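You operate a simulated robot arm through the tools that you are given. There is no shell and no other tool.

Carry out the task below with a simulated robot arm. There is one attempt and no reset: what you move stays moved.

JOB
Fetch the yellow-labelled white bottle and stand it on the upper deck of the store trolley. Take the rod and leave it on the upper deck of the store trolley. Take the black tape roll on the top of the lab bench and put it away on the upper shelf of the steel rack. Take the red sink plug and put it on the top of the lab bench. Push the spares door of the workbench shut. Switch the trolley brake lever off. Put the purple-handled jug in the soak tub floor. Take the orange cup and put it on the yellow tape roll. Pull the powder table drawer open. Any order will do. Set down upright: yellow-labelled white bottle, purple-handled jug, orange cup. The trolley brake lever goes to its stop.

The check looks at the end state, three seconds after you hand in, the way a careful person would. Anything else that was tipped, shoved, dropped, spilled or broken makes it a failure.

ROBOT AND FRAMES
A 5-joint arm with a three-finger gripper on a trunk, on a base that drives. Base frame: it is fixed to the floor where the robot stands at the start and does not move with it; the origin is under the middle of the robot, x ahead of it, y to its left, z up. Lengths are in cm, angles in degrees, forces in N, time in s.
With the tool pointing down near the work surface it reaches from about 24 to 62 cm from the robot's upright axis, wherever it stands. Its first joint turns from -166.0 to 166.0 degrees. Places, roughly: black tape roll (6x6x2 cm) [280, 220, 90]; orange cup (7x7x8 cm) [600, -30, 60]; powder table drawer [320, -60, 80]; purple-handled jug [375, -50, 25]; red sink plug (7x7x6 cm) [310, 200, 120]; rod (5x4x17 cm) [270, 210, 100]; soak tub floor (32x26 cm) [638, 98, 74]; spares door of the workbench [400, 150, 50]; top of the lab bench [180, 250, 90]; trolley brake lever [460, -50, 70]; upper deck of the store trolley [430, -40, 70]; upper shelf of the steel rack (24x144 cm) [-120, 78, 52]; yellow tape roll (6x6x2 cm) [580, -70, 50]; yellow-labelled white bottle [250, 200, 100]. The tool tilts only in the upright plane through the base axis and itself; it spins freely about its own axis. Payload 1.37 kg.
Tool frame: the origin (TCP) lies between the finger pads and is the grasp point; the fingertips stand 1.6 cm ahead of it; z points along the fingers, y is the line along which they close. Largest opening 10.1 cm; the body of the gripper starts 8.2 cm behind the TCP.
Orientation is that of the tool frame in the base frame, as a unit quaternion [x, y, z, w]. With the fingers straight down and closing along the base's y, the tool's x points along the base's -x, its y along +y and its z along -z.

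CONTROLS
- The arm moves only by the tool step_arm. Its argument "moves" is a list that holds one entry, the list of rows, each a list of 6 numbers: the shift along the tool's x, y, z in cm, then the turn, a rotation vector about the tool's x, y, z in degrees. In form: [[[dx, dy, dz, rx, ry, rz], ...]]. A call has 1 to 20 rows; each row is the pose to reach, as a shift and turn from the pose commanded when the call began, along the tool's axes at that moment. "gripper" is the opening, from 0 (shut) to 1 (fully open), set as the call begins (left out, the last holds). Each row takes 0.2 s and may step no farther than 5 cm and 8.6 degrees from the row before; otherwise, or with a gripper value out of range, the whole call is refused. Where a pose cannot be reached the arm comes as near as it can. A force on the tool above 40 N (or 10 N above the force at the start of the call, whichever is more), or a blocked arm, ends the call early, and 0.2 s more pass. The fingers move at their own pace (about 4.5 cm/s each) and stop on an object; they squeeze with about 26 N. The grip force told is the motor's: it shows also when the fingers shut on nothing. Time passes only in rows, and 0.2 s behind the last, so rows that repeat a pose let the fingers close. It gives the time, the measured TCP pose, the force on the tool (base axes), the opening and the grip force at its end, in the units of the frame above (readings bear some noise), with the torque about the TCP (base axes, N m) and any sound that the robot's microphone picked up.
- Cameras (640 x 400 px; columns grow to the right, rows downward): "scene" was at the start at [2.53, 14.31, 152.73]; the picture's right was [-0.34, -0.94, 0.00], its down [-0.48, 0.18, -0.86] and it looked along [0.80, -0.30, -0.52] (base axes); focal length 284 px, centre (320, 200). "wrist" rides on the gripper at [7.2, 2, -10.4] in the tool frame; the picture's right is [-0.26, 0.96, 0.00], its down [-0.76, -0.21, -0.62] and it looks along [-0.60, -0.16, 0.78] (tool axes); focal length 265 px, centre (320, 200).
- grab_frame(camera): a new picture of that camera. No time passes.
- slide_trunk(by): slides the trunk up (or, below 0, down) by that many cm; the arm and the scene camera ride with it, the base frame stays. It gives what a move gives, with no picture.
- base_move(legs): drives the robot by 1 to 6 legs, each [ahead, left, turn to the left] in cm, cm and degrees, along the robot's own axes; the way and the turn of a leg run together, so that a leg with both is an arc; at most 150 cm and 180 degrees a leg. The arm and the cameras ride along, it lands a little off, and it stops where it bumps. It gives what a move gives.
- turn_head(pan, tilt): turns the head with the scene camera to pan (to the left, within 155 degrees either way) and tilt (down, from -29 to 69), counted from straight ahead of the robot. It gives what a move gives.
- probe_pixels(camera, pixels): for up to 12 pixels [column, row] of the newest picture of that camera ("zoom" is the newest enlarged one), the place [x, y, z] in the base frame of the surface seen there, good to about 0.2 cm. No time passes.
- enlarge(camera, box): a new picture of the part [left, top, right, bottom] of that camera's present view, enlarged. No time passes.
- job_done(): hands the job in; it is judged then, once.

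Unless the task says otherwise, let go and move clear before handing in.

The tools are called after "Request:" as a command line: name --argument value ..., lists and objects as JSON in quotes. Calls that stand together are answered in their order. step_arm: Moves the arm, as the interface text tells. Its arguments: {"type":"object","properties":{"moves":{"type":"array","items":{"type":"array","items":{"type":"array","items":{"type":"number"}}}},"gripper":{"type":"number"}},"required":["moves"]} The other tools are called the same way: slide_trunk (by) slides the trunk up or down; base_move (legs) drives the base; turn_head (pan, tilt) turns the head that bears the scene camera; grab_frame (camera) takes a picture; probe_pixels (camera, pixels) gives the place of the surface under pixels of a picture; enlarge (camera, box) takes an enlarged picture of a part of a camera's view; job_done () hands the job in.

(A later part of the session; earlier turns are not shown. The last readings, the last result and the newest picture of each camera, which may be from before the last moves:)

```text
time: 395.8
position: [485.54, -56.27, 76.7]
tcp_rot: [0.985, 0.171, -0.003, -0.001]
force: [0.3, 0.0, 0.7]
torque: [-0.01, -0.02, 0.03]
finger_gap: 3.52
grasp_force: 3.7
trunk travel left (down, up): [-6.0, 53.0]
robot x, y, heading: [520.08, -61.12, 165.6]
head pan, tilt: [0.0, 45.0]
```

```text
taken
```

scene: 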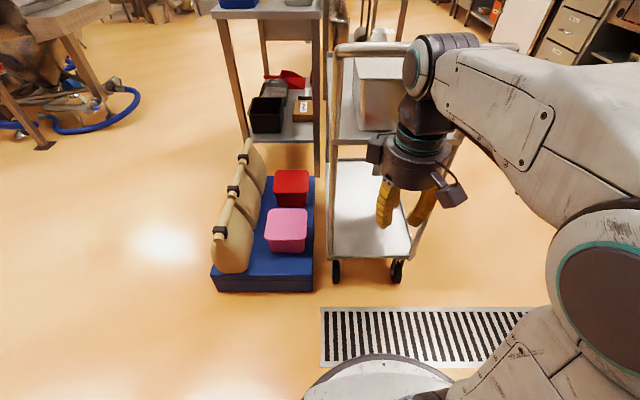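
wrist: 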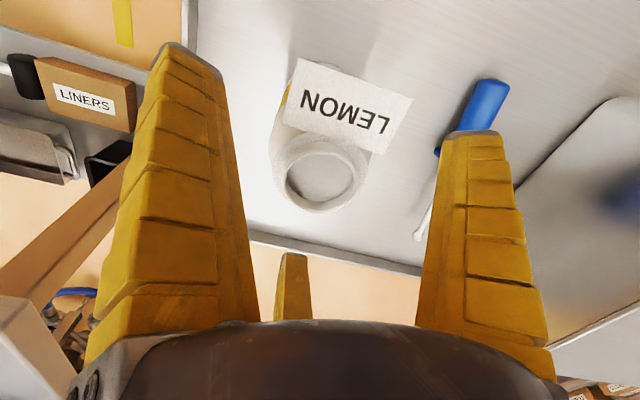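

I'm lined up with the lever almost straight ahead. I'll close the fingers, move to r≈46 in front of the handle, and undo the spin.

Request:
step_arm --moves '[[[-3.5, -1.1, 0.9, 0, 0, 8.3], [-7.1, -2.2, 1.8, 0, 0, 16.6], [-10.6, -3.27, 2.7, 0, 0, 24.9], [-10.6, -3.27, 2.7, 0, 0, 24.9]]]' --gripper 0

Request:
step_arm --moves '[[[0, 0, 0, 0, -8.4, 0], [0, 0, 0, 0, -16.8, 0], [0, 0, 0, 0, -25.2, 0], [0, 0, 0, 0, -33.6, 0], [0, 0, 0, 0, -42, 0], [0, 0, 0, 0, -50, 0], [0, 0, 0, 0, -50, 0]]]' --gripper 0

Request:
grab_frame --camera "scene"

Request:
grab_frame --camera "wrist"

```text
time: 396.8
position: [474.23, -56.96, 73.85]
tcp_rot: [0.999, -0.046, -0.004, 0.0]
force: [-0.1, 0.7, 0.1]
torque: [0.03, -0.01, 0.03]
finger_gap: 0.0
grasp_force: 25.8
trunk travel left (down, up): [-6.0, 53.0]
robot x, y, heading: [520.36, -60.78, 165.5]
head pan, tilt: [0.0, 45.0]
```

```text
time: 398.4
position: [474.43, -55.94, 73.99]
tcp_rot: [0.904, -0.039, -0.426, -0.016]
force: [0.3, -0.7, -0.5]
torque: [0.01, -0.03, -0.03]
finger_gap: 0.0
grasp_force: 26.2
out of reach, approached as far as the arm can: row 4, 5, 6, 7
trunk travel left (down, up): [-6.0, 53.0]
robot x, y, heading: [520.38, -60.54, 165.6]
head pan, tilt: [0.0, 45.0]
```

```text
taken
```

scene: 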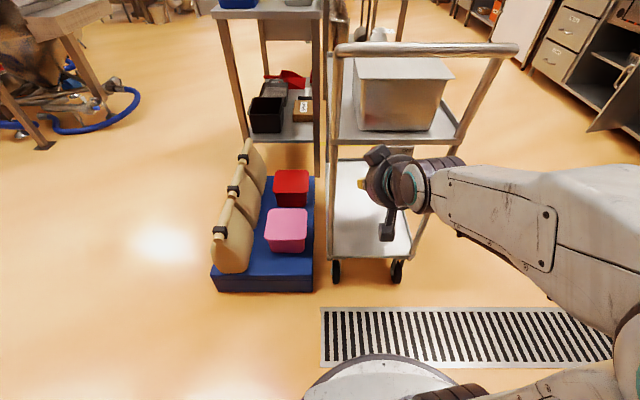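

```text
taken
```

wrist: 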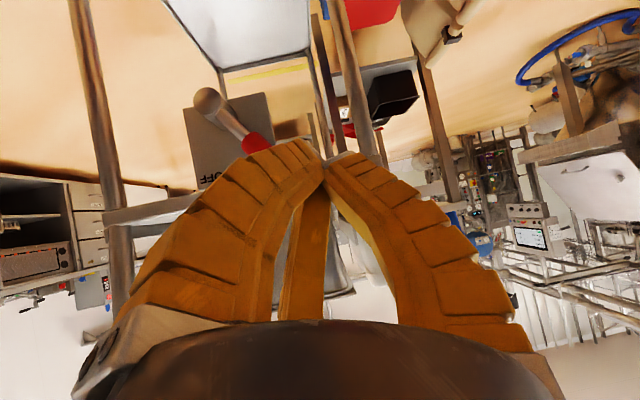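

The tool is tilted 50° and the lever is seen at wrist (230,120), left of my fingertips. I'll enlarge and probe it.

Request:
enlarge --camera "wrist" --box '[170, 60, 350, 210]'

Request:
probe_pixels --camera "wrist" --pixels '[[258, 145], [248, 135], [265, 138], [235, 122], [208, 97], [222, 112], [325, 165], [215, 160], [240, 100], [200, 190], [160, 200], [330, 50]]'

```text
2.67 times, centred on (260, 135) of wrist
```

zoom: 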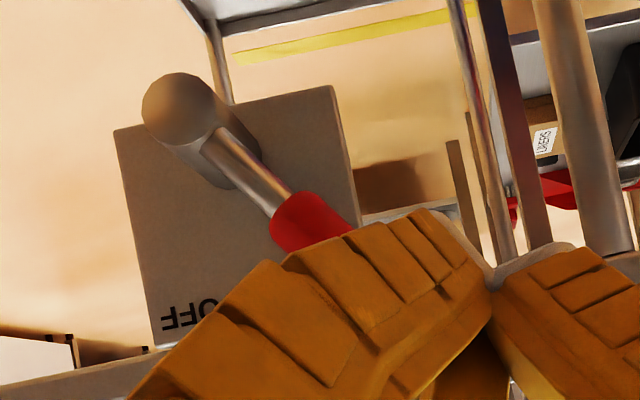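

```text
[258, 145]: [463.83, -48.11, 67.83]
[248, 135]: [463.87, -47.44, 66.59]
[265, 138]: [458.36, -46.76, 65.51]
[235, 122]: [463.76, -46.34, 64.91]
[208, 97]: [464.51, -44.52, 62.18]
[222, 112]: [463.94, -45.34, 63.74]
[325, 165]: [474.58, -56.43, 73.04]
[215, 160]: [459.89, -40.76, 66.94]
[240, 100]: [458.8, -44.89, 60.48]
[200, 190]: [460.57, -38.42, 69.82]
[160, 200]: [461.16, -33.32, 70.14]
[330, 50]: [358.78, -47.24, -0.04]
```

The lever's axis lies at u≈460, leaning 32° toward ON, grip near v 67–70. I'll extend the closed fingers to the left (−v) side of the grip at z 70.5.

Request:
step_arm --moves '[[[-1.5, -0.1, 3.2, 0, 0, 0], [-3, -0.15, 6.4, 0, 0, 0], [-4.5, -0.23, 9.5, 0, 0, 0], [-5.94, -0.31, 12.7, 0, 0, 0], [-5.94, -0.31, 12.7, 0, 0, 0]]]' --gripper 0

Request:
grab_frame --camera "wrist"

Request:
grab_frame --camera "scene"

```text
time: 399.6
position: [461.05, -54.37, 70.25]
tcp_rot: [0.904, -0.041, -0.426, -0.02]
force: [0.6, -0.3, 0.2]
torque: [0.02, -0.01, -0.03]
finger_gap: 0.03
grasp_force: 25.7
trunk travel left (down, up): [-6.0, 53.0]
robot x, y, heading: [520.03, -60.49, 165.6]
head pan, tilt: [0.0, 45.0]
```

```text
taken
```

wrist: 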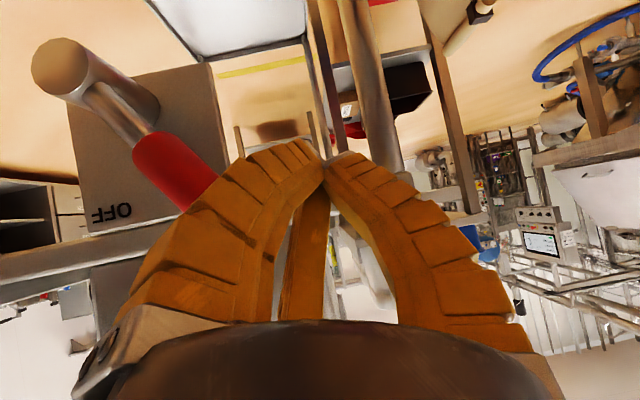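

```text
taken
```

scene: 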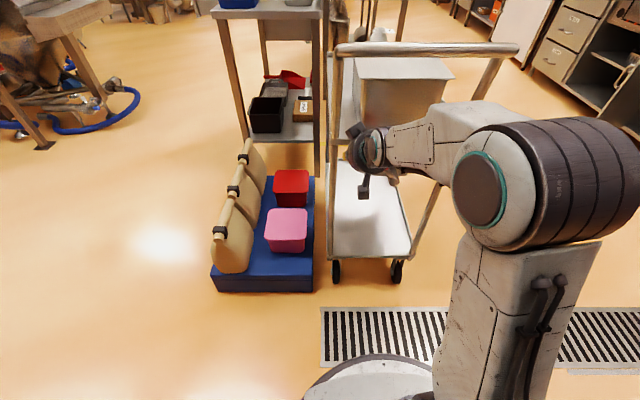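

The fingers stand left of the red grip. I'll sweep toward OFF by rotating about the robot's axis, 4° first.

Request:
step_arm --moves '[[[0.04, -2.08, -0.05, 1.54, 0, 1.28], [0.13, -4.15, -0.15, 3.09, 0, 2.55], [0.13, -4.15, -0.15, 3.09, 0, 2.55]]]' --gripper 0

Request:
grab_frame --camera "wrist"

Request:
grab_frame --camera "scene"

```text
time: 400.4
position: [461.8, -50.3, 70.66]
tcp_rot: [0.9, -0.073, -0.428, -0.038]
force: [-3.9, -5.5, 15.2]
torque: [0.49, -0.17, 0.12]
finger_gap: 0.04
grasp_force: 26.4
trunk travel left (down, up): [-6.0, 53.0]
robot x, y, heading: [520.04, -60.74, 165.6]
head pan, tilt: [0.0, 45.0]
```

```text
taken
```

wrist: 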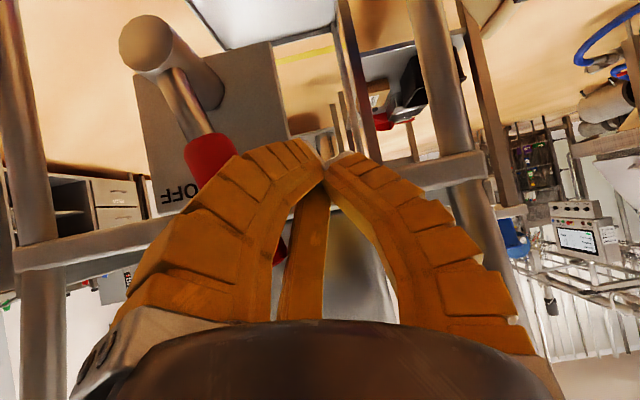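

```text
taken
```

scene: 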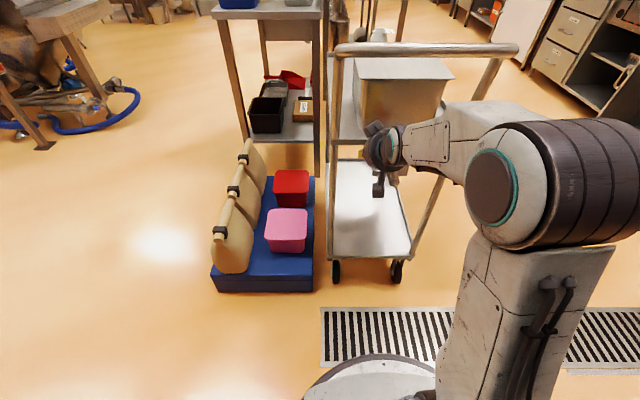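

The lever is being pushed over (red now behind my left finger). I'll continue 4° more, raising half a centimetre.

Request:
step_arm --moves '[[[-0.15, -2.08, -0.21, 1.54, 0, 1.28], [-0.26, -4.15, -0.47, 3.09, 0, 2.55], [-0.26, -4.15, -0.47, 3.09, 0, 2.55]]]' --gripper 0

Request:
grab_frame --camera "wrist"

```text
time: 401.2
position: [462.47, -46.18, 71.09]
tcp_rot: [0.898, -0.106, -0.423, -0.053]
force: [-0.3, -0.3, -0.3]
torque: [0.02, 0.01, 0.0]
finger_gap: 0.0
grasp_force: 26.3
trunk travel left (down, up): [-6.0, 53.0]
robot x, y, heading: [519.98, -60.14, 165.4]
head pan, tilt: [0.0, 45.0]
```

```text
taken
```

wrist: 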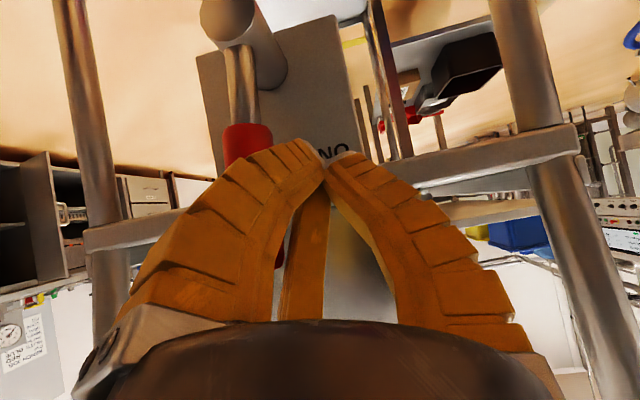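

The lever is now about upright. I'll keep sweeping toward OFF.

Request:
step_arm --moves '[[[0.04, -2.08, -0.05, 1.54, 0, 1.28], [0.13, -4.15, -0.15, 3.09, 0, 2.55], [0.13, -4.15, -0.15, 3.09, 0, 2.55]]]' --gripper 0

Request:
grab_frame --camera "wrist"

```text
time: 402.0
position: [463.45, -42.54, 70.8]
tcp_rot: [0.895, -0.137, -0.42, -0.068]
force: [0.4, 0.4, -0.2]
torque: [0.0, -0.02, 0.03]
finger_gap: 0.0
grasp_force: 26.3
out of reach, approached as far as the arm can: row 2, 3
trunk travel left (down, up): [-6.0, 53.0]
robot x, y, heading: [520.62, -60.95, 165.8]
head pan, tilt: [0.0, 45.0]
```

```text
taken
```

wrist: 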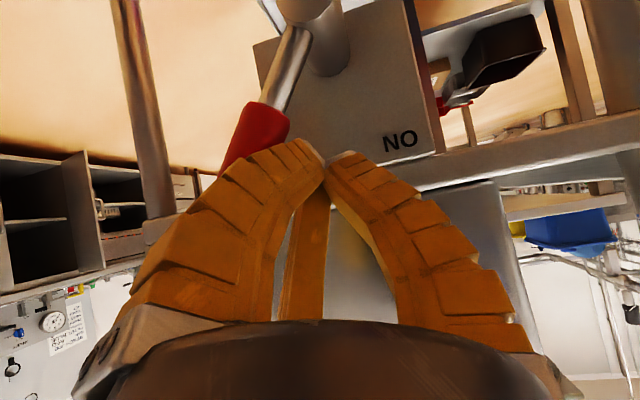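

The lever leans to the OFF side now. I'll continue pushing with a slight pull-back to stay within reach.

Request:
step_arm --moves '[[[0.3, -1.5, -0.35, 1.1, 0, 0.9], [0.5, -2.9, -0.6, 2.2, 0, 1.8], [0.5, -2.9, -0.6, 2.2, 0, 1.8]]]' --gripper 0

Request:
grab_frame --camera "wrist"

Request:
grab_frame --camera "scene"

```text
time: 402.5
position: [463.83, -42.41, 71.05]
tcp_rot: [0.892, -0.142, -0.423, -0.071]
force: [-4.1, -8.8, 2.1]
torque: [-0.13, 0.05, 0.03]
finger_gap: 0.04
grasp_force: 26.4
trunk travel left (down, up): [-6.0, 53.0]
robot x, y, heading: [520.32, -60.71, 165.9]
head pan, tilt: [0.0, 45.0]
stopped in row 2: the force on the tool passed its limit at 47 N (the readings are from after the stop); the commanded pose is now the measured one
```

```text
taken
```

wrist: 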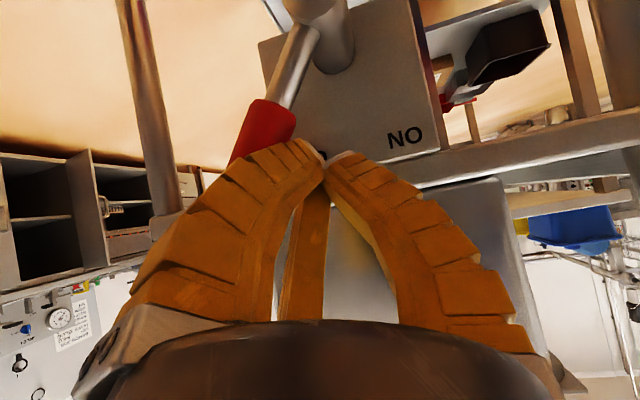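

```text
taken
```

scene: 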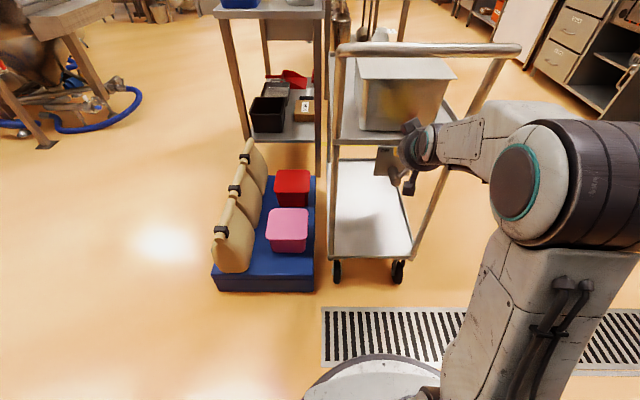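

The push met the stop at 47 N. I'll back off a little (−v) and then retract to inspect the lever and the trolley.

Request:
step_arm --moves '[[[-0.04, 2.08, 0.05, -1.54, 0, -1.28], [-0.04, 2.08, 0.05, -1.54, 0, -1.28]]]' --gripper 0

Request:
grab_frame --camera "wrist"

Request:
probe_pixels --camera "wrist" --pixels '[[265, 125], [285, 85], [310, 30], [250, 150], [300, 60]]'

```text
time: 403.1
position: [463.24, -44.03, 70.75]
tcp_rot: [0.895, -0.128, -0.424, -0.063]
force: [-0.8, -0.5, -0.1]
torque: [0.0, 0.04, -0.01]
finger_gap: 0.01
grasp_force: 25.7
trunk travel left (down, up): [-6.0, 53.0]
robot x, y, heading: [520.06, -60.62, 166.0]
head pan, tilt: [0.0, 45.0]
```

```text
taken
```

wrist: 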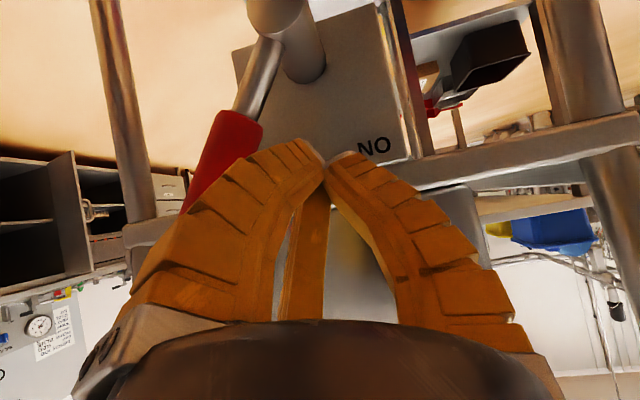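

```text
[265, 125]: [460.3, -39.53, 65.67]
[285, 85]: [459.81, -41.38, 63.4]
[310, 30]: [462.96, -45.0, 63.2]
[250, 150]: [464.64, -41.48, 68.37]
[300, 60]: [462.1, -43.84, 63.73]
```

I'll retract 13 cm toward the robot and look at the lever from the scene camera.

Request:
step_arm --moves '[[[2.1, 0, -2.5, 0, 0, 0], [4.2, 0, -5, 0, 0, 0], [6.2, 0, -7.5, 0, 0, 0], [8.3, 0, -10, 0, 0, 0], [8.3, 0, -10, 0, 0, 0]]]' --gripper 0

Request:
grab_frame --camera "wrist"

Request:
grab_frame --camera "scene"

Request:
enlarge --camera "wrist" --box '[160, 40, 400, 220]'

```text
time: 404.3
position: [475.59, -47.62, 70.61]
tcp_rot: [0.895, -0.127, -0.424, -0.063]
force: [-0.6, 0.1, -0.5]
torque: [0.02, -0.01, 0.02]
finger_gap: 0.0
grasp_force: 26.0
trunk travel left (down, up): [-6.0, 53.0]
robot x, y, heading: [520.0, -61.03, 165.9]
head pan, tilt: [0.0, 45.0]
```

```text
taken
```

wrist: 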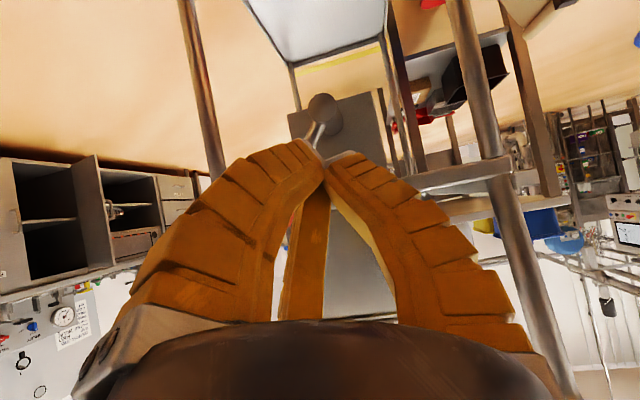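

```text
taken
```

scene: 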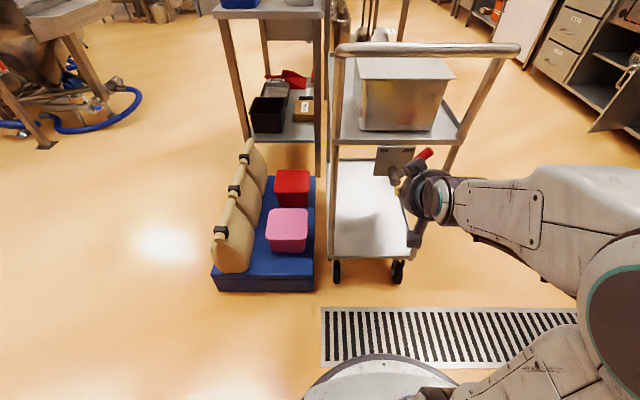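

```text
2.22 times, centred on (280, 130) of wrist
```

zoom: 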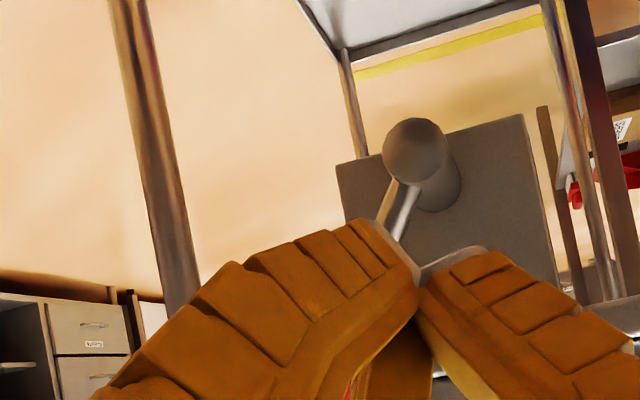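

The red grip now leans right at scene (424,153). I'll enlarge it and probe lever and trolley points.

Request:
enlarge --camera "scene" --box '[320, 30, 530, 200]'

Request:
probe_pixels --camera "scene" --pixels '[[424, 153], [419, 157], [429, 149], [393, 170], [340, 49], [515, 48], [335, 140], [462, 143], [380, 150], [408, 152], [355, 75], [455, 75]]'

```text
2.35 times, centred on (425, 115) of scene
```

zoom: 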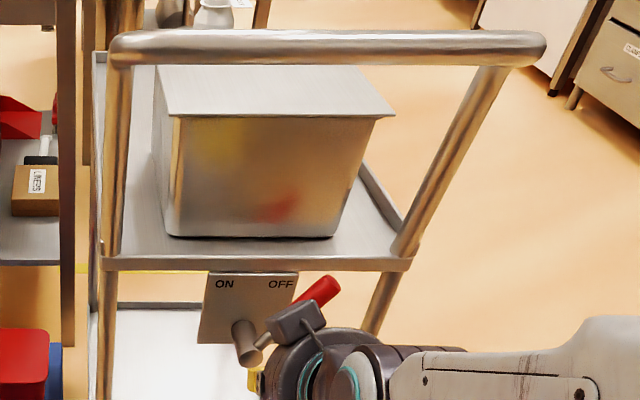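

```text
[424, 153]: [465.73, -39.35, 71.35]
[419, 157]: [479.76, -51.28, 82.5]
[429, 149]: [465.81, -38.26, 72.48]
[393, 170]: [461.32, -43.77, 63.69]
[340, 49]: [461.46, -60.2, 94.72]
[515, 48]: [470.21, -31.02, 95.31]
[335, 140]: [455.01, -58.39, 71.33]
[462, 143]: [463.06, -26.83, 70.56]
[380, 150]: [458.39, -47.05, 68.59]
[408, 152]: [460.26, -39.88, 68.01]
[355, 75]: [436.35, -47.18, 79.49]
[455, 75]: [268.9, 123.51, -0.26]
```

The lever leans 32° to the OFF side, symmetric with its former ON position, and the trolley has not shifted noticeably. I'll back away, straighten the tool and raise the trunk.

Request:
base_move --legs '[[-10, 0, 0]]'

Request:
step_arm --moves '[[[0, 0, 0, 0, 8.4, 0], [0, 0, 0, 0, 16.8, 0], [0, 0, 0, 0, 25.2, 0], [0, 0, 0, 0, 33.6, 0], [0, 0, 0, 0, 42, 0], [0, 0, 0, 0, 50, 0], [0, 0, 0, 0, 50, 0]]]' --gripper 0.3

Request:
slide_trunk --by 30

Request:
grab_frame --camera "scene"

```text
time: 405.4
position: [485.1, -50.04, 70.53]
tcp_rot: [0.895, -0.127, -0.424, -0.063]
force: [0.4, -0.3, -0.2]
torque: [-0.03, -0.02, 0.03]
finger_gap: 0.01
grasp_force: 26.6
trunk travel left (down, up): [-6.0, 53.0]
robot x, y, heading: [529.76, -63.27, 166.0]
head pan, tilt: [0.0, 45.0]
```

```text
time: 407.0
position: [485.17, -50.04, 70.62]
tcp_rot: [0.99, -0.141, -0.005, -0.001]
force: [-0.8, 0.1, 0.8]
torque: [-0.01, 0.0, 0.01]
finger_gap: 3.52
grasp_force: 3.5
trunk travel left (down, up): [-6.0, 53.0]
robot x, y, heading: [530.02, -62.99, 165.6]
head pan, tilt: [0.0, 45.0]
```

```text
time: 410.0
position: [485.02, -50.13, 100.5]
tcp_rot: [0.99, -0.141, -0.006, 0.0]
force: [0.2, -0.8, 0.0]
torque: [0.02, 0.04, 0.0]
finger_gap: 3.54
grasp_force: 3.6
trunk travel left (down, up): [-36.0, 23.0]
robot x, y, heading: [529.68, -62.96, 166.3]
head pan, tilt: [0.0, 45.0]
```

```text
taken
```

scene: 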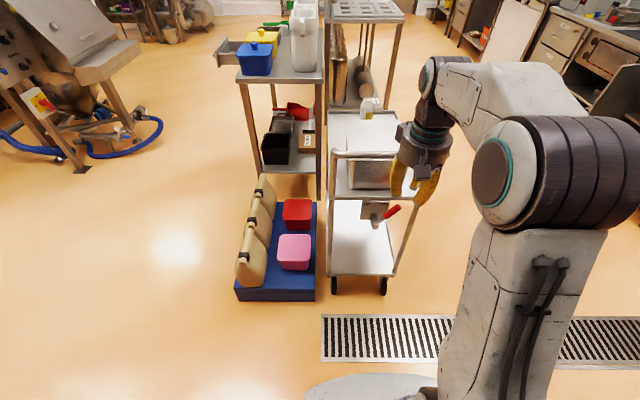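

Brake lever is at OFF. Next is the spares door: I'll turn to face the benches, pull the arm in, and drive to a spot in front of it.

Request:
step_arm --moves '[[[3.5, 0, 0, 0, 0, 0], [7, 0, 0, 0, 0, 0], [10, 0, 0, 0, 0, 0], [10, 0, 0, 0, 0, 0]]]' --gripper 0

Request:
base_move --legs '[[0, 0, -90.6], [94, 28, 0], [26, 142, 0]]'

Request:
turn_head --pan 0 --tilt 45

Request:
grab_frame --camera "scene"

```text
time: 411.0
position: [495.0, -52.94, 100.3]
tcp_rot: [0.99, -0.141, -0.005, -0.001]
force: [0.1, 0.1, 0.2]
torque: [-0.05, -0.02, -0.04]
finger_gap: 0.0
grasp_force: 25.8
trunk travel left (down, up): [-36.0, 23.0]
robot x, y, heading: [529.5, -63.05, 166.0]
head pan, tilt: [0.0, 45.0]
```

```text
time: 426.7
position: [414.0, 133.39, 100.33]
tcp_rot: [-0.597, 0.802, 0.003, 0.005]
force: [-0.5, 0.3, 0.3]
torque: [0.02, 0.05, 0.0]
finger_gap: 0.0
grasp_force: 26.2
trunk travel left (down, up): [-36.0, 23.0]
robot x, y, heading: [403.31, 98.34, 75.4]
head pan, tilt: [0.0, 45.0]
```

```text
time: 427.3
position: [414.11, 133.52, 100.39]
tcp_rot: [-0.597, 0.802, 0.004, 0.006]
force: [0.5, 0.5, -0.7]
torque: [-0.01, 0.01, 0.02]
finger_gap: 0.01
grasp_force: 25.9
trunk travel left (down, up): [-36.0, 23.0]
robot x, y, heading: [403.54, 98.77, 75.8]
head pan, tilt: [0.0, 45.0]
```

```text
taken
```

scene: 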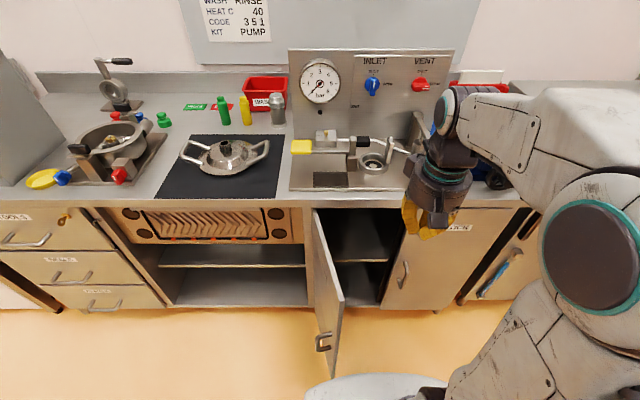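

The open door runs from its hinge at (315,215) to its free edge at (340,300). I'll enlarge and probe it.

Request:
enlarge --camera "scene" --box '[270, 190, 430, 390]'

Request:
probe_pixels --camera "scene" --pixels '[[320, 230], [330, 270], [338, 290], [322, 300], [326, 340], [316, 225], [335, 340], [385, 300], [392, 215], [330, 205], [325, 343], [312, 310]]'

```text
2.00 times, centred on (350, 290) of scene
```

zoom: 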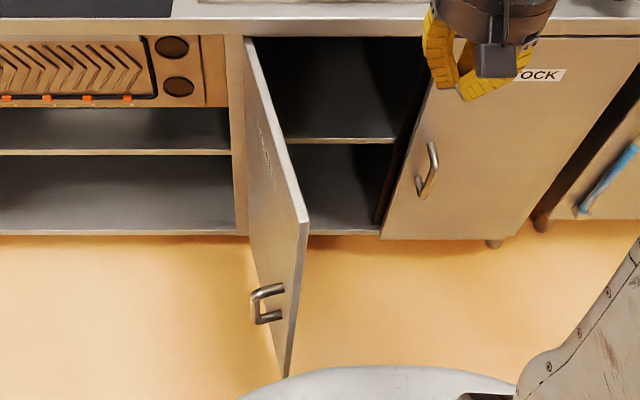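

```text
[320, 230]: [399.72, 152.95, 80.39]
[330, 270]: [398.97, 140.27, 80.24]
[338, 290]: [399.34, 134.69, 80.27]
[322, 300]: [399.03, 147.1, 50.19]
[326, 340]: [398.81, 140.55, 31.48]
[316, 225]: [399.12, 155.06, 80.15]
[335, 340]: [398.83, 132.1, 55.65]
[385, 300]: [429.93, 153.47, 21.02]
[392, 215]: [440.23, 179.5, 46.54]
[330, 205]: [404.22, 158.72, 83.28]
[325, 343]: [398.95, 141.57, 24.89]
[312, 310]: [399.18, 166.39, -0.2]
```

The door's outer face is at x≈399, hinge near (399.3,160.5), free edge at y≈132, top z 80. I'll move the base back-left so the arm is on the door's outer side, then lower the trunk.

Request:
base_move --legs '[[-14.3, 21.1, 0]]'

Request:
slide_trunk --by -36

Request:
grab_frame --camera "scene"

```text
time: 429.1
position: [391.21, 125.02, 100.4]
tcp_rot: [-0.597, 0.802, 0.004, 0.005]
force: [-0.1, 0.4, -0.7]
torque: [0.01, -0.03, -0.04]
finger_gap: 0.0
grasp_force: 26.1
trunk travel left (down, up): [-36.0, 23.0]
robot x, y, heading: [380.59, 90.36, 75.3]
head pan, tilt: [0.0, 45.0]
```

```text
time: 432.6
position: [391.25, 125.09, 64.49]
tcp_rot: [-0.596, 0.803, 0.004, 0.005]
force: [0.0, 0.0, -0.5]
torque: [0.01, 0.0, -0.02]
finger_gap: 0.0
grasp_force: 26.5
trunk travel left (down, up): [0.0, 59.0]
robot x, y, heading: [380.83, 90.48, 75.3]
head pan, tilt: [0.0, 45.0]
```

```text
taken
```

scene: 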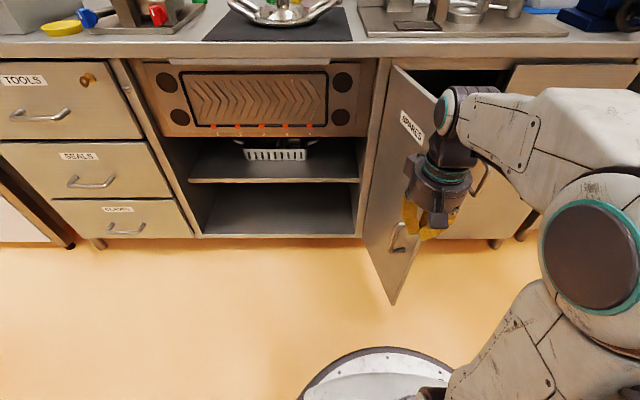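

The gripper is on the door's outer side. I'll tilt the closed fingers 50° outward while extending to (391.5,134.5), next to the door's free edge.

Request:
step_arm --moves '[[[-1.5, 0.4, 0, 0, -8.4, 0], [-3, 0.8, 0, 0, -16.8, 0], [-4.5, 1.2, 0, 0, -25.2, 0], [-6, 1.7, 0, 0, -33.6, 0], [-7.5, 2.1, 0, 0, -42, 0], [-9.07, 2.49, 0, 0, -50, 0], [-9.07, 2.49, 0, 0, -50, 0]]]' --gripper 0

Request:
grab_frame --camera "scene"

Request:
grab_frame --camera "wrist"

```text
time: 434.2
position: [393.04, 133.81, 64.44]
tcp_rot: [-0.541, 0.724, 0.259, 0.341]
force: [-0.5, 0.2, 0.5]
torque: [-0.01, -0.02, -0.01]
finger_gap: 0.01
grasp_force: 26.0
out of reach, approached as far as the arm can: row 4, 5, 6, 7
trunk travel left (down, up): [0.0, 59.0]
robot x, y, heading: [380.77, 90.13, 75.5]
head pan, tilt: [0.0, 45.0]
```

```text
taken
```

scene: 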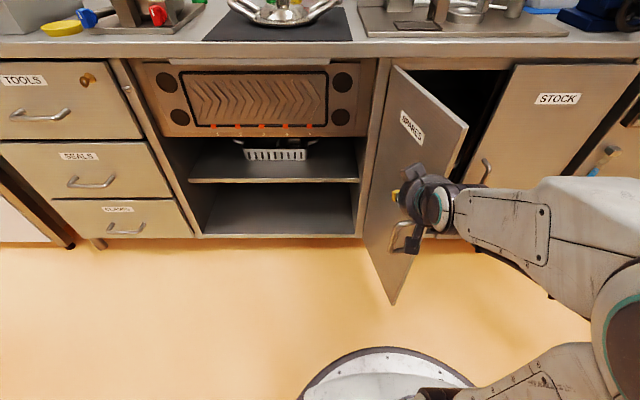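

```text
taken
```

wrist: 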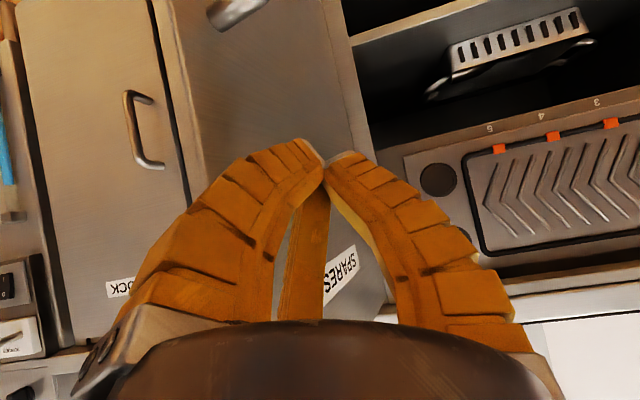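

The closed fingers are beside the door's outer face. I'll push it by driving right: first leg only, then check.

Request:
base_move --legs '[[4, -10.6, 0]]'

Request:
grab_frame --camera "scene"

```text
time: 435.4
position: [404.5, 134.84, 64.41]
tcp_rot: [-0.54, 0.724, 0.259, 0.341]
force: [1.0, -0.1, -0.2]
torque: [-0.02, 0.0, -0.01]
finger_gap: 0.0
grasp_force: 25.1
trunk travel left (down, up): [0.0, 59.0]
robot x, y, heading: [392.49, 91.59, 75.4]
head pan, tilt: [0.0, 45.0]
```

```text
taken
```

scene: 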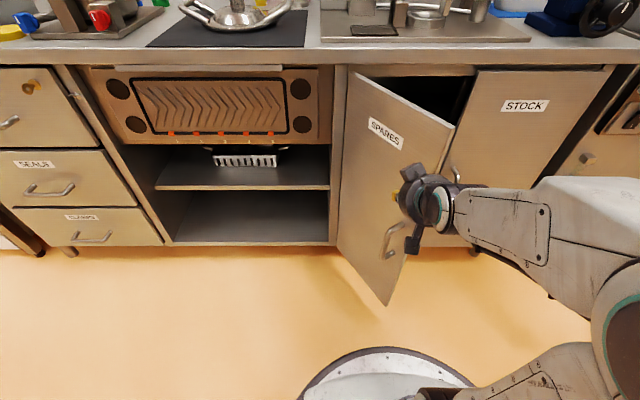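

The door is swinging shut. I'll continue with the next legs along its arc.

Request:
base_move --legs '[[3.7, -5.8, 0], [5.1, -4.5, 0]]'

Request:
grab_frame --camera "scene"

```text
time: 437.0
position: [416.82, 140.95, 64.43]
tcp_rot: [-0.539, 0.725, 0.258, 0.341]
force: [0.1, 0.1, 1.3]
torque: [0.0, 0.01, 0.02]
finger_gap: 0.03
grasp_force: 25.7
trunk travel left (down, up): [0.0, 59.0]
robot x, y, heading: [404.79, 97.64, 75.1]
head pan, tilt: [0.0, 45.0]
```

```text
taken
```

scene: 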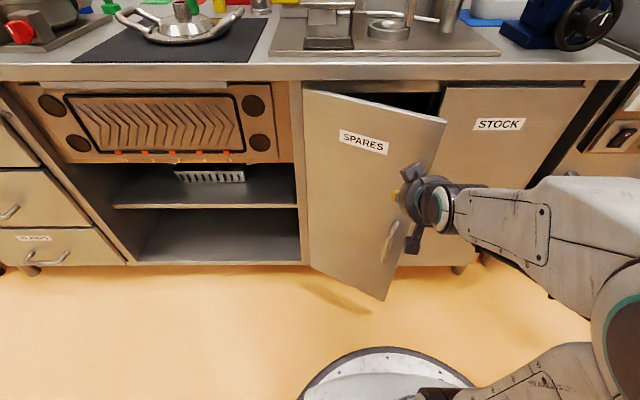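

About 30° left. I'll continue with the next legs, now mostly forward.

Request:
base_move --legs '[[6, -3.1, 0], [3.8, -1.1, 0]]'

Request:
grab_frame --camera "scene"

```text
time: 438.5
position: [423.61, 149.26, 64.41]
tcp_rot: [-0.539, 0.725, 0.259, 0.342]
force: [-0.8, -0.3, -0.1]
torque: [0.01, 0.03, 0.02]
finger_gap: 0.0
grasp_force: 26.0
trunk travel left (down, up): [0.0, 59.0]
robot x, y, heading: [410.73, 106.15, 75.2]
head pan, tilt: [0.0, 45.0]
```

```text
taken
```

scene: 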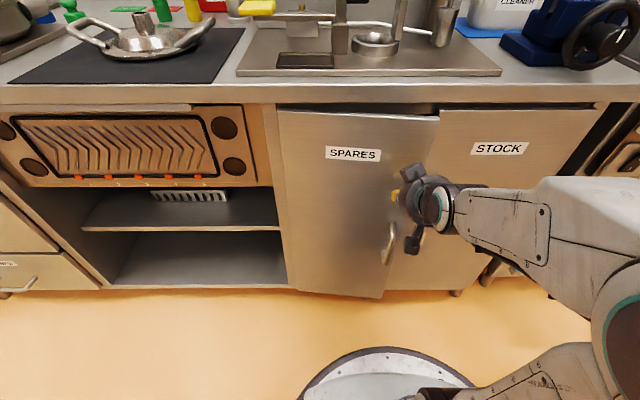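

The door is almost flush. I'll push the last bit with the arm in small steps until it meets its stop.

Request:
step_arm --moves '[[[-0.63, 0.04, 0.77, 0, 0, 0], [-1.26, 0.07, 1.55, 0, 0, 0], [-1.9, 0.11, 2.32, 0, 0, 0], [-2.5, 0.14, 3.1, 0, 0, 0]]]' --gripper 0

Request:
grab_frame --camera "scene"

```text
time: 439.5
position: [424.57, 152.83, 64.45]
tcp_rot: [-0.54, 0.725, 0.259, 0.34]
force: [-2.7, -8.6, 1.6]
torque: [0.14, -0.03, -0.02]
finger_gap: 0.0
grasp_force: 25.9
trunk travel left (down, up): [0.0, 59.0]
robot x, y, heading: [410.65, 105.8, 75.3]
head pan, tilt: [0.0, 45.0]
```

```text
taken
```

scene: 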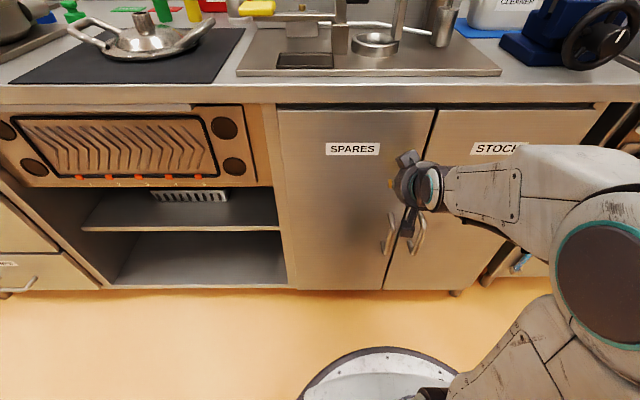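

The door looks flush with 9 N contact. I'll press a little more to be sure it's at its stop.

Request:
step_arm --moves '[[[-0.4, 0.02, 0.5, 0, 0, 0], [-0.8, 0.04, 1, 0, 0, 0]]]' --gripper 0

Request:
step_arm --moves '[[[2.5, -0.14, -3.1, 0, 0, 0], [5, -0.28, -6.2, 0, 0, 0], [7.5, -0.42, -9.3, 0, 0, 0], [7.5, -0.42, -9.3, 0, 0, 0]]]' --gripper 0

Request:
enlarge --camera "scene" --box '[250, 80, 470, 310]'

```text
time: 439.9
position: [424.45, 152.92, 64.24]
tcp_rot: [-0.541, 0.727, 0.256, 0.337]
force: [-7.2, -21.7, 7.9]
torque: [0.42, -0.17, -0.11]
finger_gap: 0.02
grasp_force: 26.4
trunk travel left (down, up): [0.0, 59.0]
robot x, y, heading: [411.0, 105.53, 75.1]
head pan, tilt: [0.0, 45.0]
stopped in row 2: the force on the tool passed its limit at 44 N (the readings are from after the stop); the commanded pose is now the measured one
```

```text
time: 440.9
position: [421.68, 142.46, 65.26]
tcp_rot: [-0.541, 0.728, 0.254, 0.335]
force: [-0.6, -0.4, 0.1]
torque: [0.01, 0.0, 0.0]
finger_gap: 0.0
grasp_force: 26.0
out of reach, approached as far as the arm can: row 3, 4
trunk travel left (down, up): [0.0, 59.0]
robot x, y, heading: [411.04, 105.72, 75.2]
head pan, tilt: [0.0, 45.0]
```

```text
1.74 times, centred on (360, 195) of scene
```

zoom: 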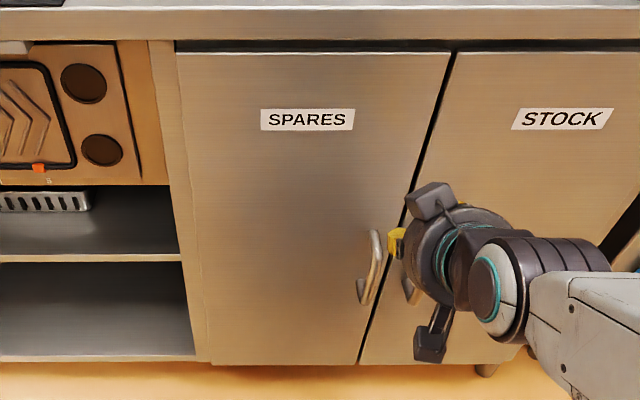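

The spares door is shut. Last item: the black tape. I'll back off, straighten the tool, raise the trunk, and strafe left to the lab bench's end.

Request:
base_move --legs '[[-16, 0, 0.3]]'

Request:
step_arm --moves '[[[0, 0, 0, 0, 8.4, 0], [0, 0, 0, 0, 16.8, 0], [0, 0, 0, 0, 25.2, 0], [0, 0, 0, 0, 33.6, 0], [0, 0, 0, 0, 42, 0], [0, 0, 0, 0, 49.8, 0], [0, 0, 0, 0, 49.8, 0]]]' --gripper 0.6

Request:
slide_trunk --by 40

Request:
slide_trunk --by 10

```text
time: 442.3
position: [417.59, 127.5, 65.47]
tcp_rot: [-0.542, 0.727, 0.254, 0.335]
force: [-0.1, 0.1, 1.0]
torque: [0.0, 0.01, 0.0]
finger_gap: 0.02
grasp_force: 25.9
trunk travel left (down, up): [0.0, 59.0]
robot x, y, heading: [407.24, 90.54, 75.3]
head pan, tilt: [0.0, 45.0]
```

```text
time: 443.9
position: [417.59, 127.5, 65.42]
tcp_rot: [-0.599, 0.801, 0.0, 0.0]
force: [-0.6, -0.2, 0.0]
torque: [0.01, -0.01, -0.02]
finger_gap: 6.39
grasp_force: 2.6
trunk travel left (down, up): [0.0, 59.0]
robot x, y, heading: [407.1, 90.86, 75.3]
head pan, tilt: [0.0, 45.0]
```

```text
time: 447.8
position: [417.54, 127.4, 105.53]
tcp_rot: [-0.599, 0.801, 0.0, 0.0]
force: [-0.1, -0.7, -0.5]
torque: [-0.01, 0.04, 0.0]
finger_gap: 6.4
grasp_force: 1.9
trunk travel left (down, up): [-40.0, 19.0]
robot x, y, heading: [406.94, 90.86, 75.5]
head pan, tilt: [0.0, 45.0]
```

```text
time: 449.1
position: [417.55, 127.45, 115.41]
tcp_rot: [-0.599, 0.8, 0.0, 0.0]
force: [0.2, 0.2, 0.2]
torque: [-0.03, -0.01, 0.01]
finger_gap: 6.39
grasp_force: 2.8
trunk travel left (down, up): [-50.0, 9.0]
robot x, y, heading: [407.02, 90.76, 75.4]
head pan, tilt: [0.0, 45.0]
```

Now strafing left 160 cm along the benches, staying at v≈190.

Request:
base_move --legs '[[0, 100, 0], [0, 60, 0]]'

Request:
turn_head --pan 0 --tilt 45

Request:
grab_frame --camera "scene"

```text
time: 457.4
position: [260.03, 167.49, 115.44]
tcp_rot: [-0.601, 0.799, 0.001, 0.0]
force: [0.2, 0.2, -0.5]
torque: [-0.02, 0.02, -0.02]
finger_gap: 6.41
grasp_force: 2.5
trunk travel left (down, up): [-50.0, 9.0]
robot x, y, heading: [249.79, 130.58, 75.8]
head pan, tilt: [0.0, 45.0]
```

```text
time: 458.0
position: [259.98, 167.5, 115.47]
tcp_rot: [-0.601, 0.799, 0.001, 0.0]
force: [0.2, 1.3, 0.7]
torque: [-0.01, 0.02, 0.01]
finger_gap: 6.4
grasp_force: 2.7
trunk travel left (down, up): [-50.0, 9.0]
robot x, y, heading: [250.03, 130.66, 75.7]
head pan, tilt: [0.0, 45.0]
```

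```text
taken
```

scene: 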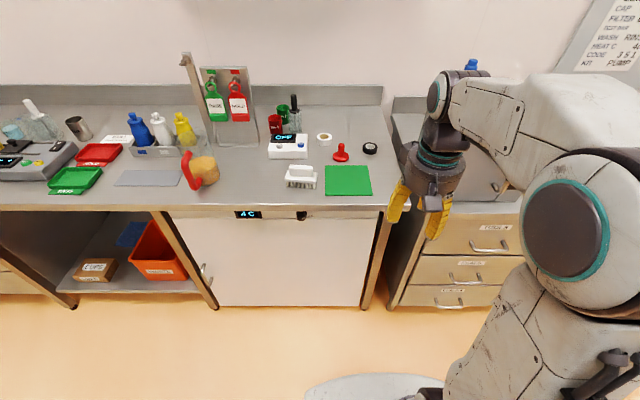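

The tape is straight ahead at (370,148). I'll drive 34 cm ahead to the bench.

Request:
base_move --legs '[[34, 0, 0]]'

Request:
grab_frame --camera "wrist"

Request:
grab_frame --camera "scene"

```text
time: 460.2
position: [268.4, 199.98, 115.42]
tcp_rot: [-0.601, 0.799, 0.0, 0.0]
force: [-0.1, 0.0, 0.1]
torque: [0.0, 0.01, -0.05]
finger_gap: 6.41
grasp_force: 2.0
trunk travel left (down, up): [-50.0, 9.0]
robot x, y, heading: [258.13, 163.13, 75.6]
head pan, tilt: [0.0, 45.0]
```

```text
taken
```

wrist: 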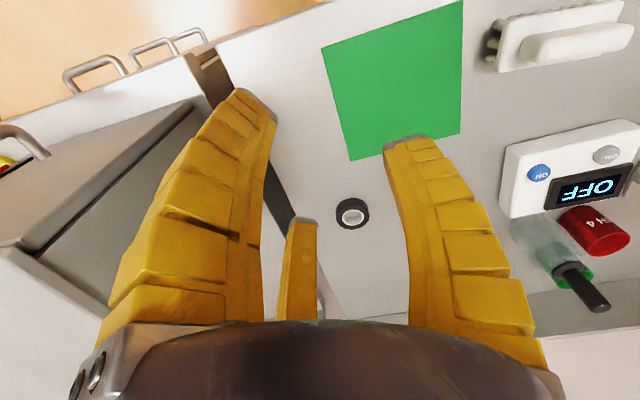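

```text
taken
```

scene: 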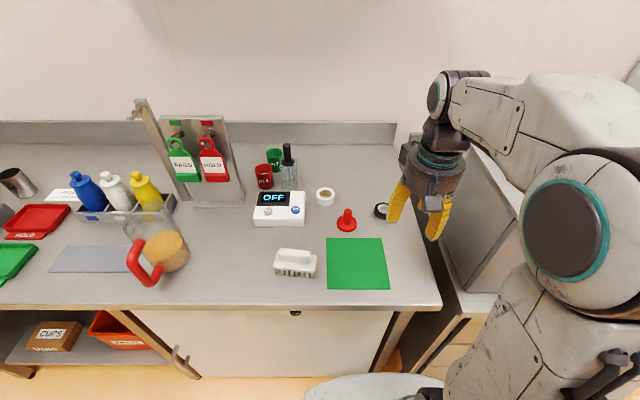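

The tape is 62 cm from my axis, a bit far. I'll edge 2.5 cm closer (front edge then about 3 cm from the bench).

Request:
base_move --legs '[[2.5, -2, 0]]'

Request:
grab_frame --camera "wrist"

Request:
probe_pixels --camera "wrist" --pixels '[[352, 200], [370, 214], [335, 214], [352, 229], [352, 214], [340, 203], [365, 205], [340, 225]]'

```text
time: 461.0
position: [270.92, 202.13, 115.56]
tcp_rot: [-0.601, 0.799, 0.0, 0.001]
force: [-0.4, 0.8, -0.3]
torque: [-0.04, 0.04, 0.01]
finger_gap: 6.4
grasp_force: 2.4
trunk travel left (down, up): [-50.0, 9.0]
robot x, y, heading: [260.46, 165.42, 75.8]
head pan, tilt: [0.0, 45.0]
```

```text
taken
```

wrist: 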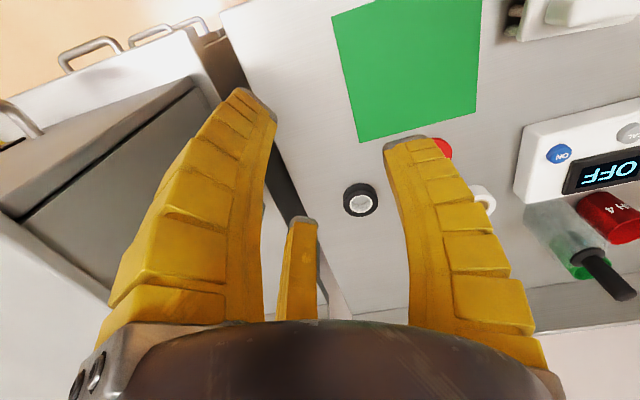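

```text
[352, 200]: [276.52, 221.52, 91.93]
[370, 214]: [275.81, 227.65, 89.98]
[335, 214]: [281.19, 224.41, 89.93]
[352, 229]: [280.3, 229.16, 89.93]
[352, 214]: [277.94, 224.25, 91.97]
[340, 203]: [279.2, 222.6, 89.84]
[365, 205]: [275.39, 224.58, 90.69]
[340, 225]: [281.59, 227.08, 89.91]
```

The tape is at wrist (360,200) now. I'll probe its rim properly.

Request:
probe_pixels --camera "wrist" --pixels '[[345, 200], [375, 199], [360, 186], [360, 213], [350, 189], [370, 189], [350, 211], [371, 210]]'

```text
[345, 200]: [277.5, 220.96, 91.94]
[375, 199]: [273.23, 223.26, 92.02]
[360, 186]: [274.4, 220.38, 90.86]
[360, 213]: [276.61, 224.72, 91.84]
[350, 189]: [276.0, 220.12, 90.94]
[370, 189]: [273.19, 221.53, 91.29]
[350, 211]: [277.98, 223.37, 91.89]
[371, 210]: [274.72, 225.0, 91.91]
```

The tape's centre is (275.5,222.6), radius 2.5, z 90–92; r=59 from my axis. I'll raise the trunk 6 cm, descend at mid reach, then extend over it.

Request:
slide_trunk --by 6

Request:
step_arm --moves '[[[-1.2, 0, 4.1, 0, 0, 0], [-2.4, 0, 8.2, 0, 0, 0], [-3.5, 0.1, 12.3, 0, 0, 0], [-4.7, 0.1, 16.4, 0, 0, 0], [-5.9, 0.1, 20.4, 0, 0, 0], [-7.03, 0.15, 24.5, 0, 0, 0], [-7.03, 0.15, 24.5, 0, 0, 0]]]' --gripper 0.7

Request:
step_arm --moves '[[[-4.6, 0.37, 0, 0, 0, 0], [-9.3, 0.73, 0, 0, 0, 0], [-13.9, 1.1, 0, 0, 0, 0], [-13.9, 1.1, 0, 0, 0, 0]]]' --gripper 0.7

Request:
grab_frame --camera "wrist"

Request:
grab_frame --camera "scene"

```text
time: 462.0
position: [270.79, 202.2, 121.47]
tcp_rot: [-0.602, 0.799, 0.001, 0.0]
force: [-0.6, 0.8, -0.9]
torque: [-0.01, 0.01, 0.03]
finger_gap: 6.42
grasp_force: 2.4
trunk travel left (down, up): [-56.0, 3.0]
robot x, y, heading: [260.48, 165.12, 75.8]
head pan, tilt: [0.0, 45.0]
```

```text
time: 463.6
position: [272.62, 209.04, 96.79]
tcp_rot: [-0.601, 0.799, 0.0, 0.001]
force: [0.6, -0.4, -0.6]
torque: [0.03, 0.03, -0.01]
finger_gap: 7.35
grasp_force: 2.3
trunk travel left (down, up): [-56.0, 3.0]
robot x, y, heading: [260.93, 165.37, 75.6]
head pan, tilt: [0.0, 45.0]
```

```text
time: 464.6
position: [275.31, 222.37, 97.12]
tcp_rot: [-0.602, 0.798, 0.0, -0.001]
force: [-0.3, 0.0, 0.0]
torque: [0.02, 0.0, -0.01]
finger_gap: 7.33
grasp_force: 2.4
trunk travel left (down, up): [-56.0, 3.0]
robot x, y, heading: [260.79, 164.95, 75.9]
head pan, tilt: [0.0, 45.0]
```

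```text
taken
```

wrist: 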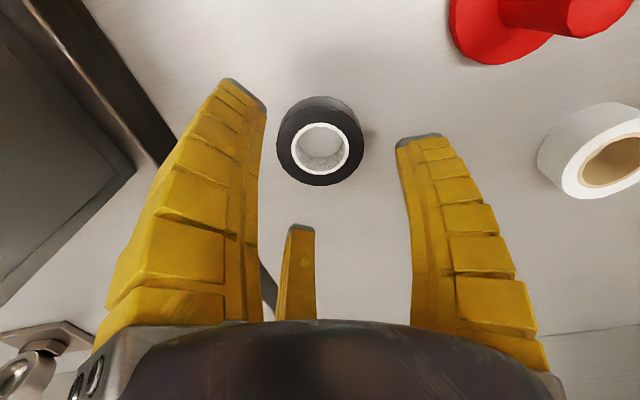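

```text
taken
```

scene: 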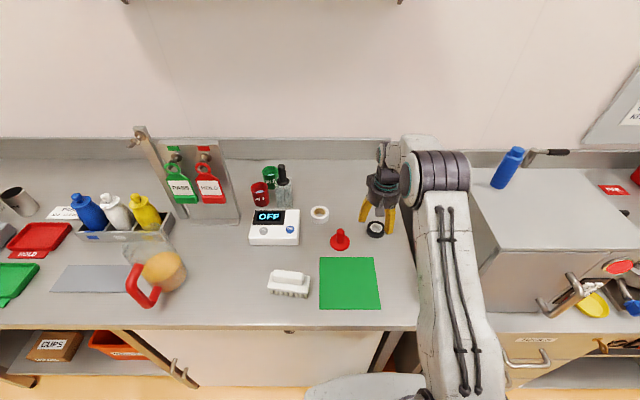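

The tape is centred beneath at wrist (320,145). I'll descend to z 91.7 and close.

Request:
step_arm --moves '[[[-0.2, 0, 2.5, 0, 0, 0], [-0.3, 0, 4.5, 0, 0, 0], [-0.3, 0, 5.4, 0, 0, 0], [-0.3, 0, 5.4, 0, 0, 0]]]' --gripper 0.7

Request:
grab_frame --camera "wrist"

```text
time: 465.6
position: [275.49, 222.89, 91.5]
tcp_rot: [-0.602, 0.799, 0.0, 0.001]
force: [0.3, -0.9, 2.4]
torque: [-0.09, 0.0, 0.0]
finger_gap: 7.4
grasp_force: 2.7
trunk travel left (down, up): [-56.0, 3.0]
robot x, y, heading: [260.37, 165.14, 75.5]
head pan, tilt: [0.0, 45.0]
```

```text
taken
```

wrist: 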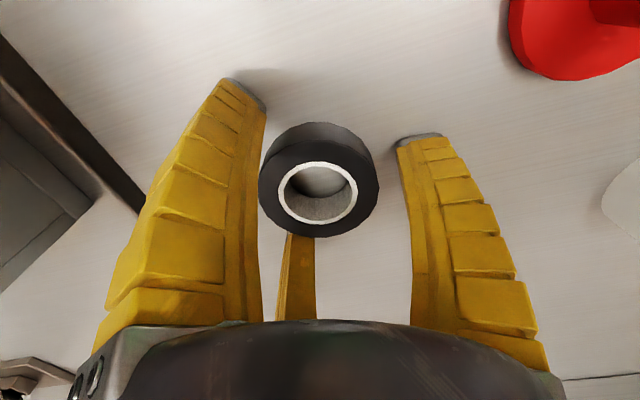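

The tips just touch the bench (2.4 N). I'll lift 0.4 cm and close on the tape.

Request:
step_arm --moves '[[[0, 0, -0.4, 0, 0, 0], [0, 0, -0.4, 0, 0, 0]]]' --gripper 0.7

Request:
step_arm --moves '[[[0, 0, 0, 0, 0, 0], [0, 0, 0, 0, 0, 0], [0, 0, 0, 0, 0, 0], [0, 0, 0, 0, 0, 0]]]' --gripper 0

Request:
grab_frame --camera "wrist"

```text
time: 466.2
position: [275.52, 222.79, 91.98]
tcp_rot: [-0.602, 0.799, 0.0, 0.0]
force: [0.7, -0.6, 0.3]
torque: [-0.04, 0.02, 0.01]
finger_gap: 7.34
grasp_force: 1.8
trunk travel left (down, up): [-56.0, 3.0]
robot x, y, heading: [260.69, 165.27, 75.9]
head pan, tilt: [0.0, 45.0]
```

```text
time: 467.2
position: [275.56, 222.84, 91.97]
tcp_rot: [-0.602, 0.798, 0.0, 0.001]
force: [0.7, 0.8, 3.8]
torque: [-0.03, 0.01, 0.02]
finger_gap: 5.21
grasp_force: 25.8
trunk travel left (down, up): [-56.0, 3.0]
robot x, y, heading: [260.51, 165.06, 75.9]
head pan, tilt: [0.0, 45.0]
```

```text
taken
```

wrist: 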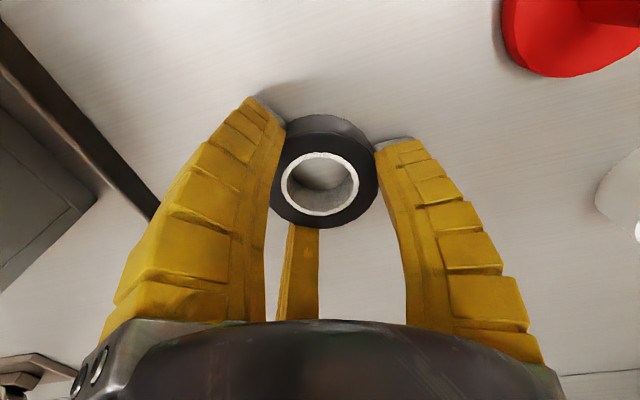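

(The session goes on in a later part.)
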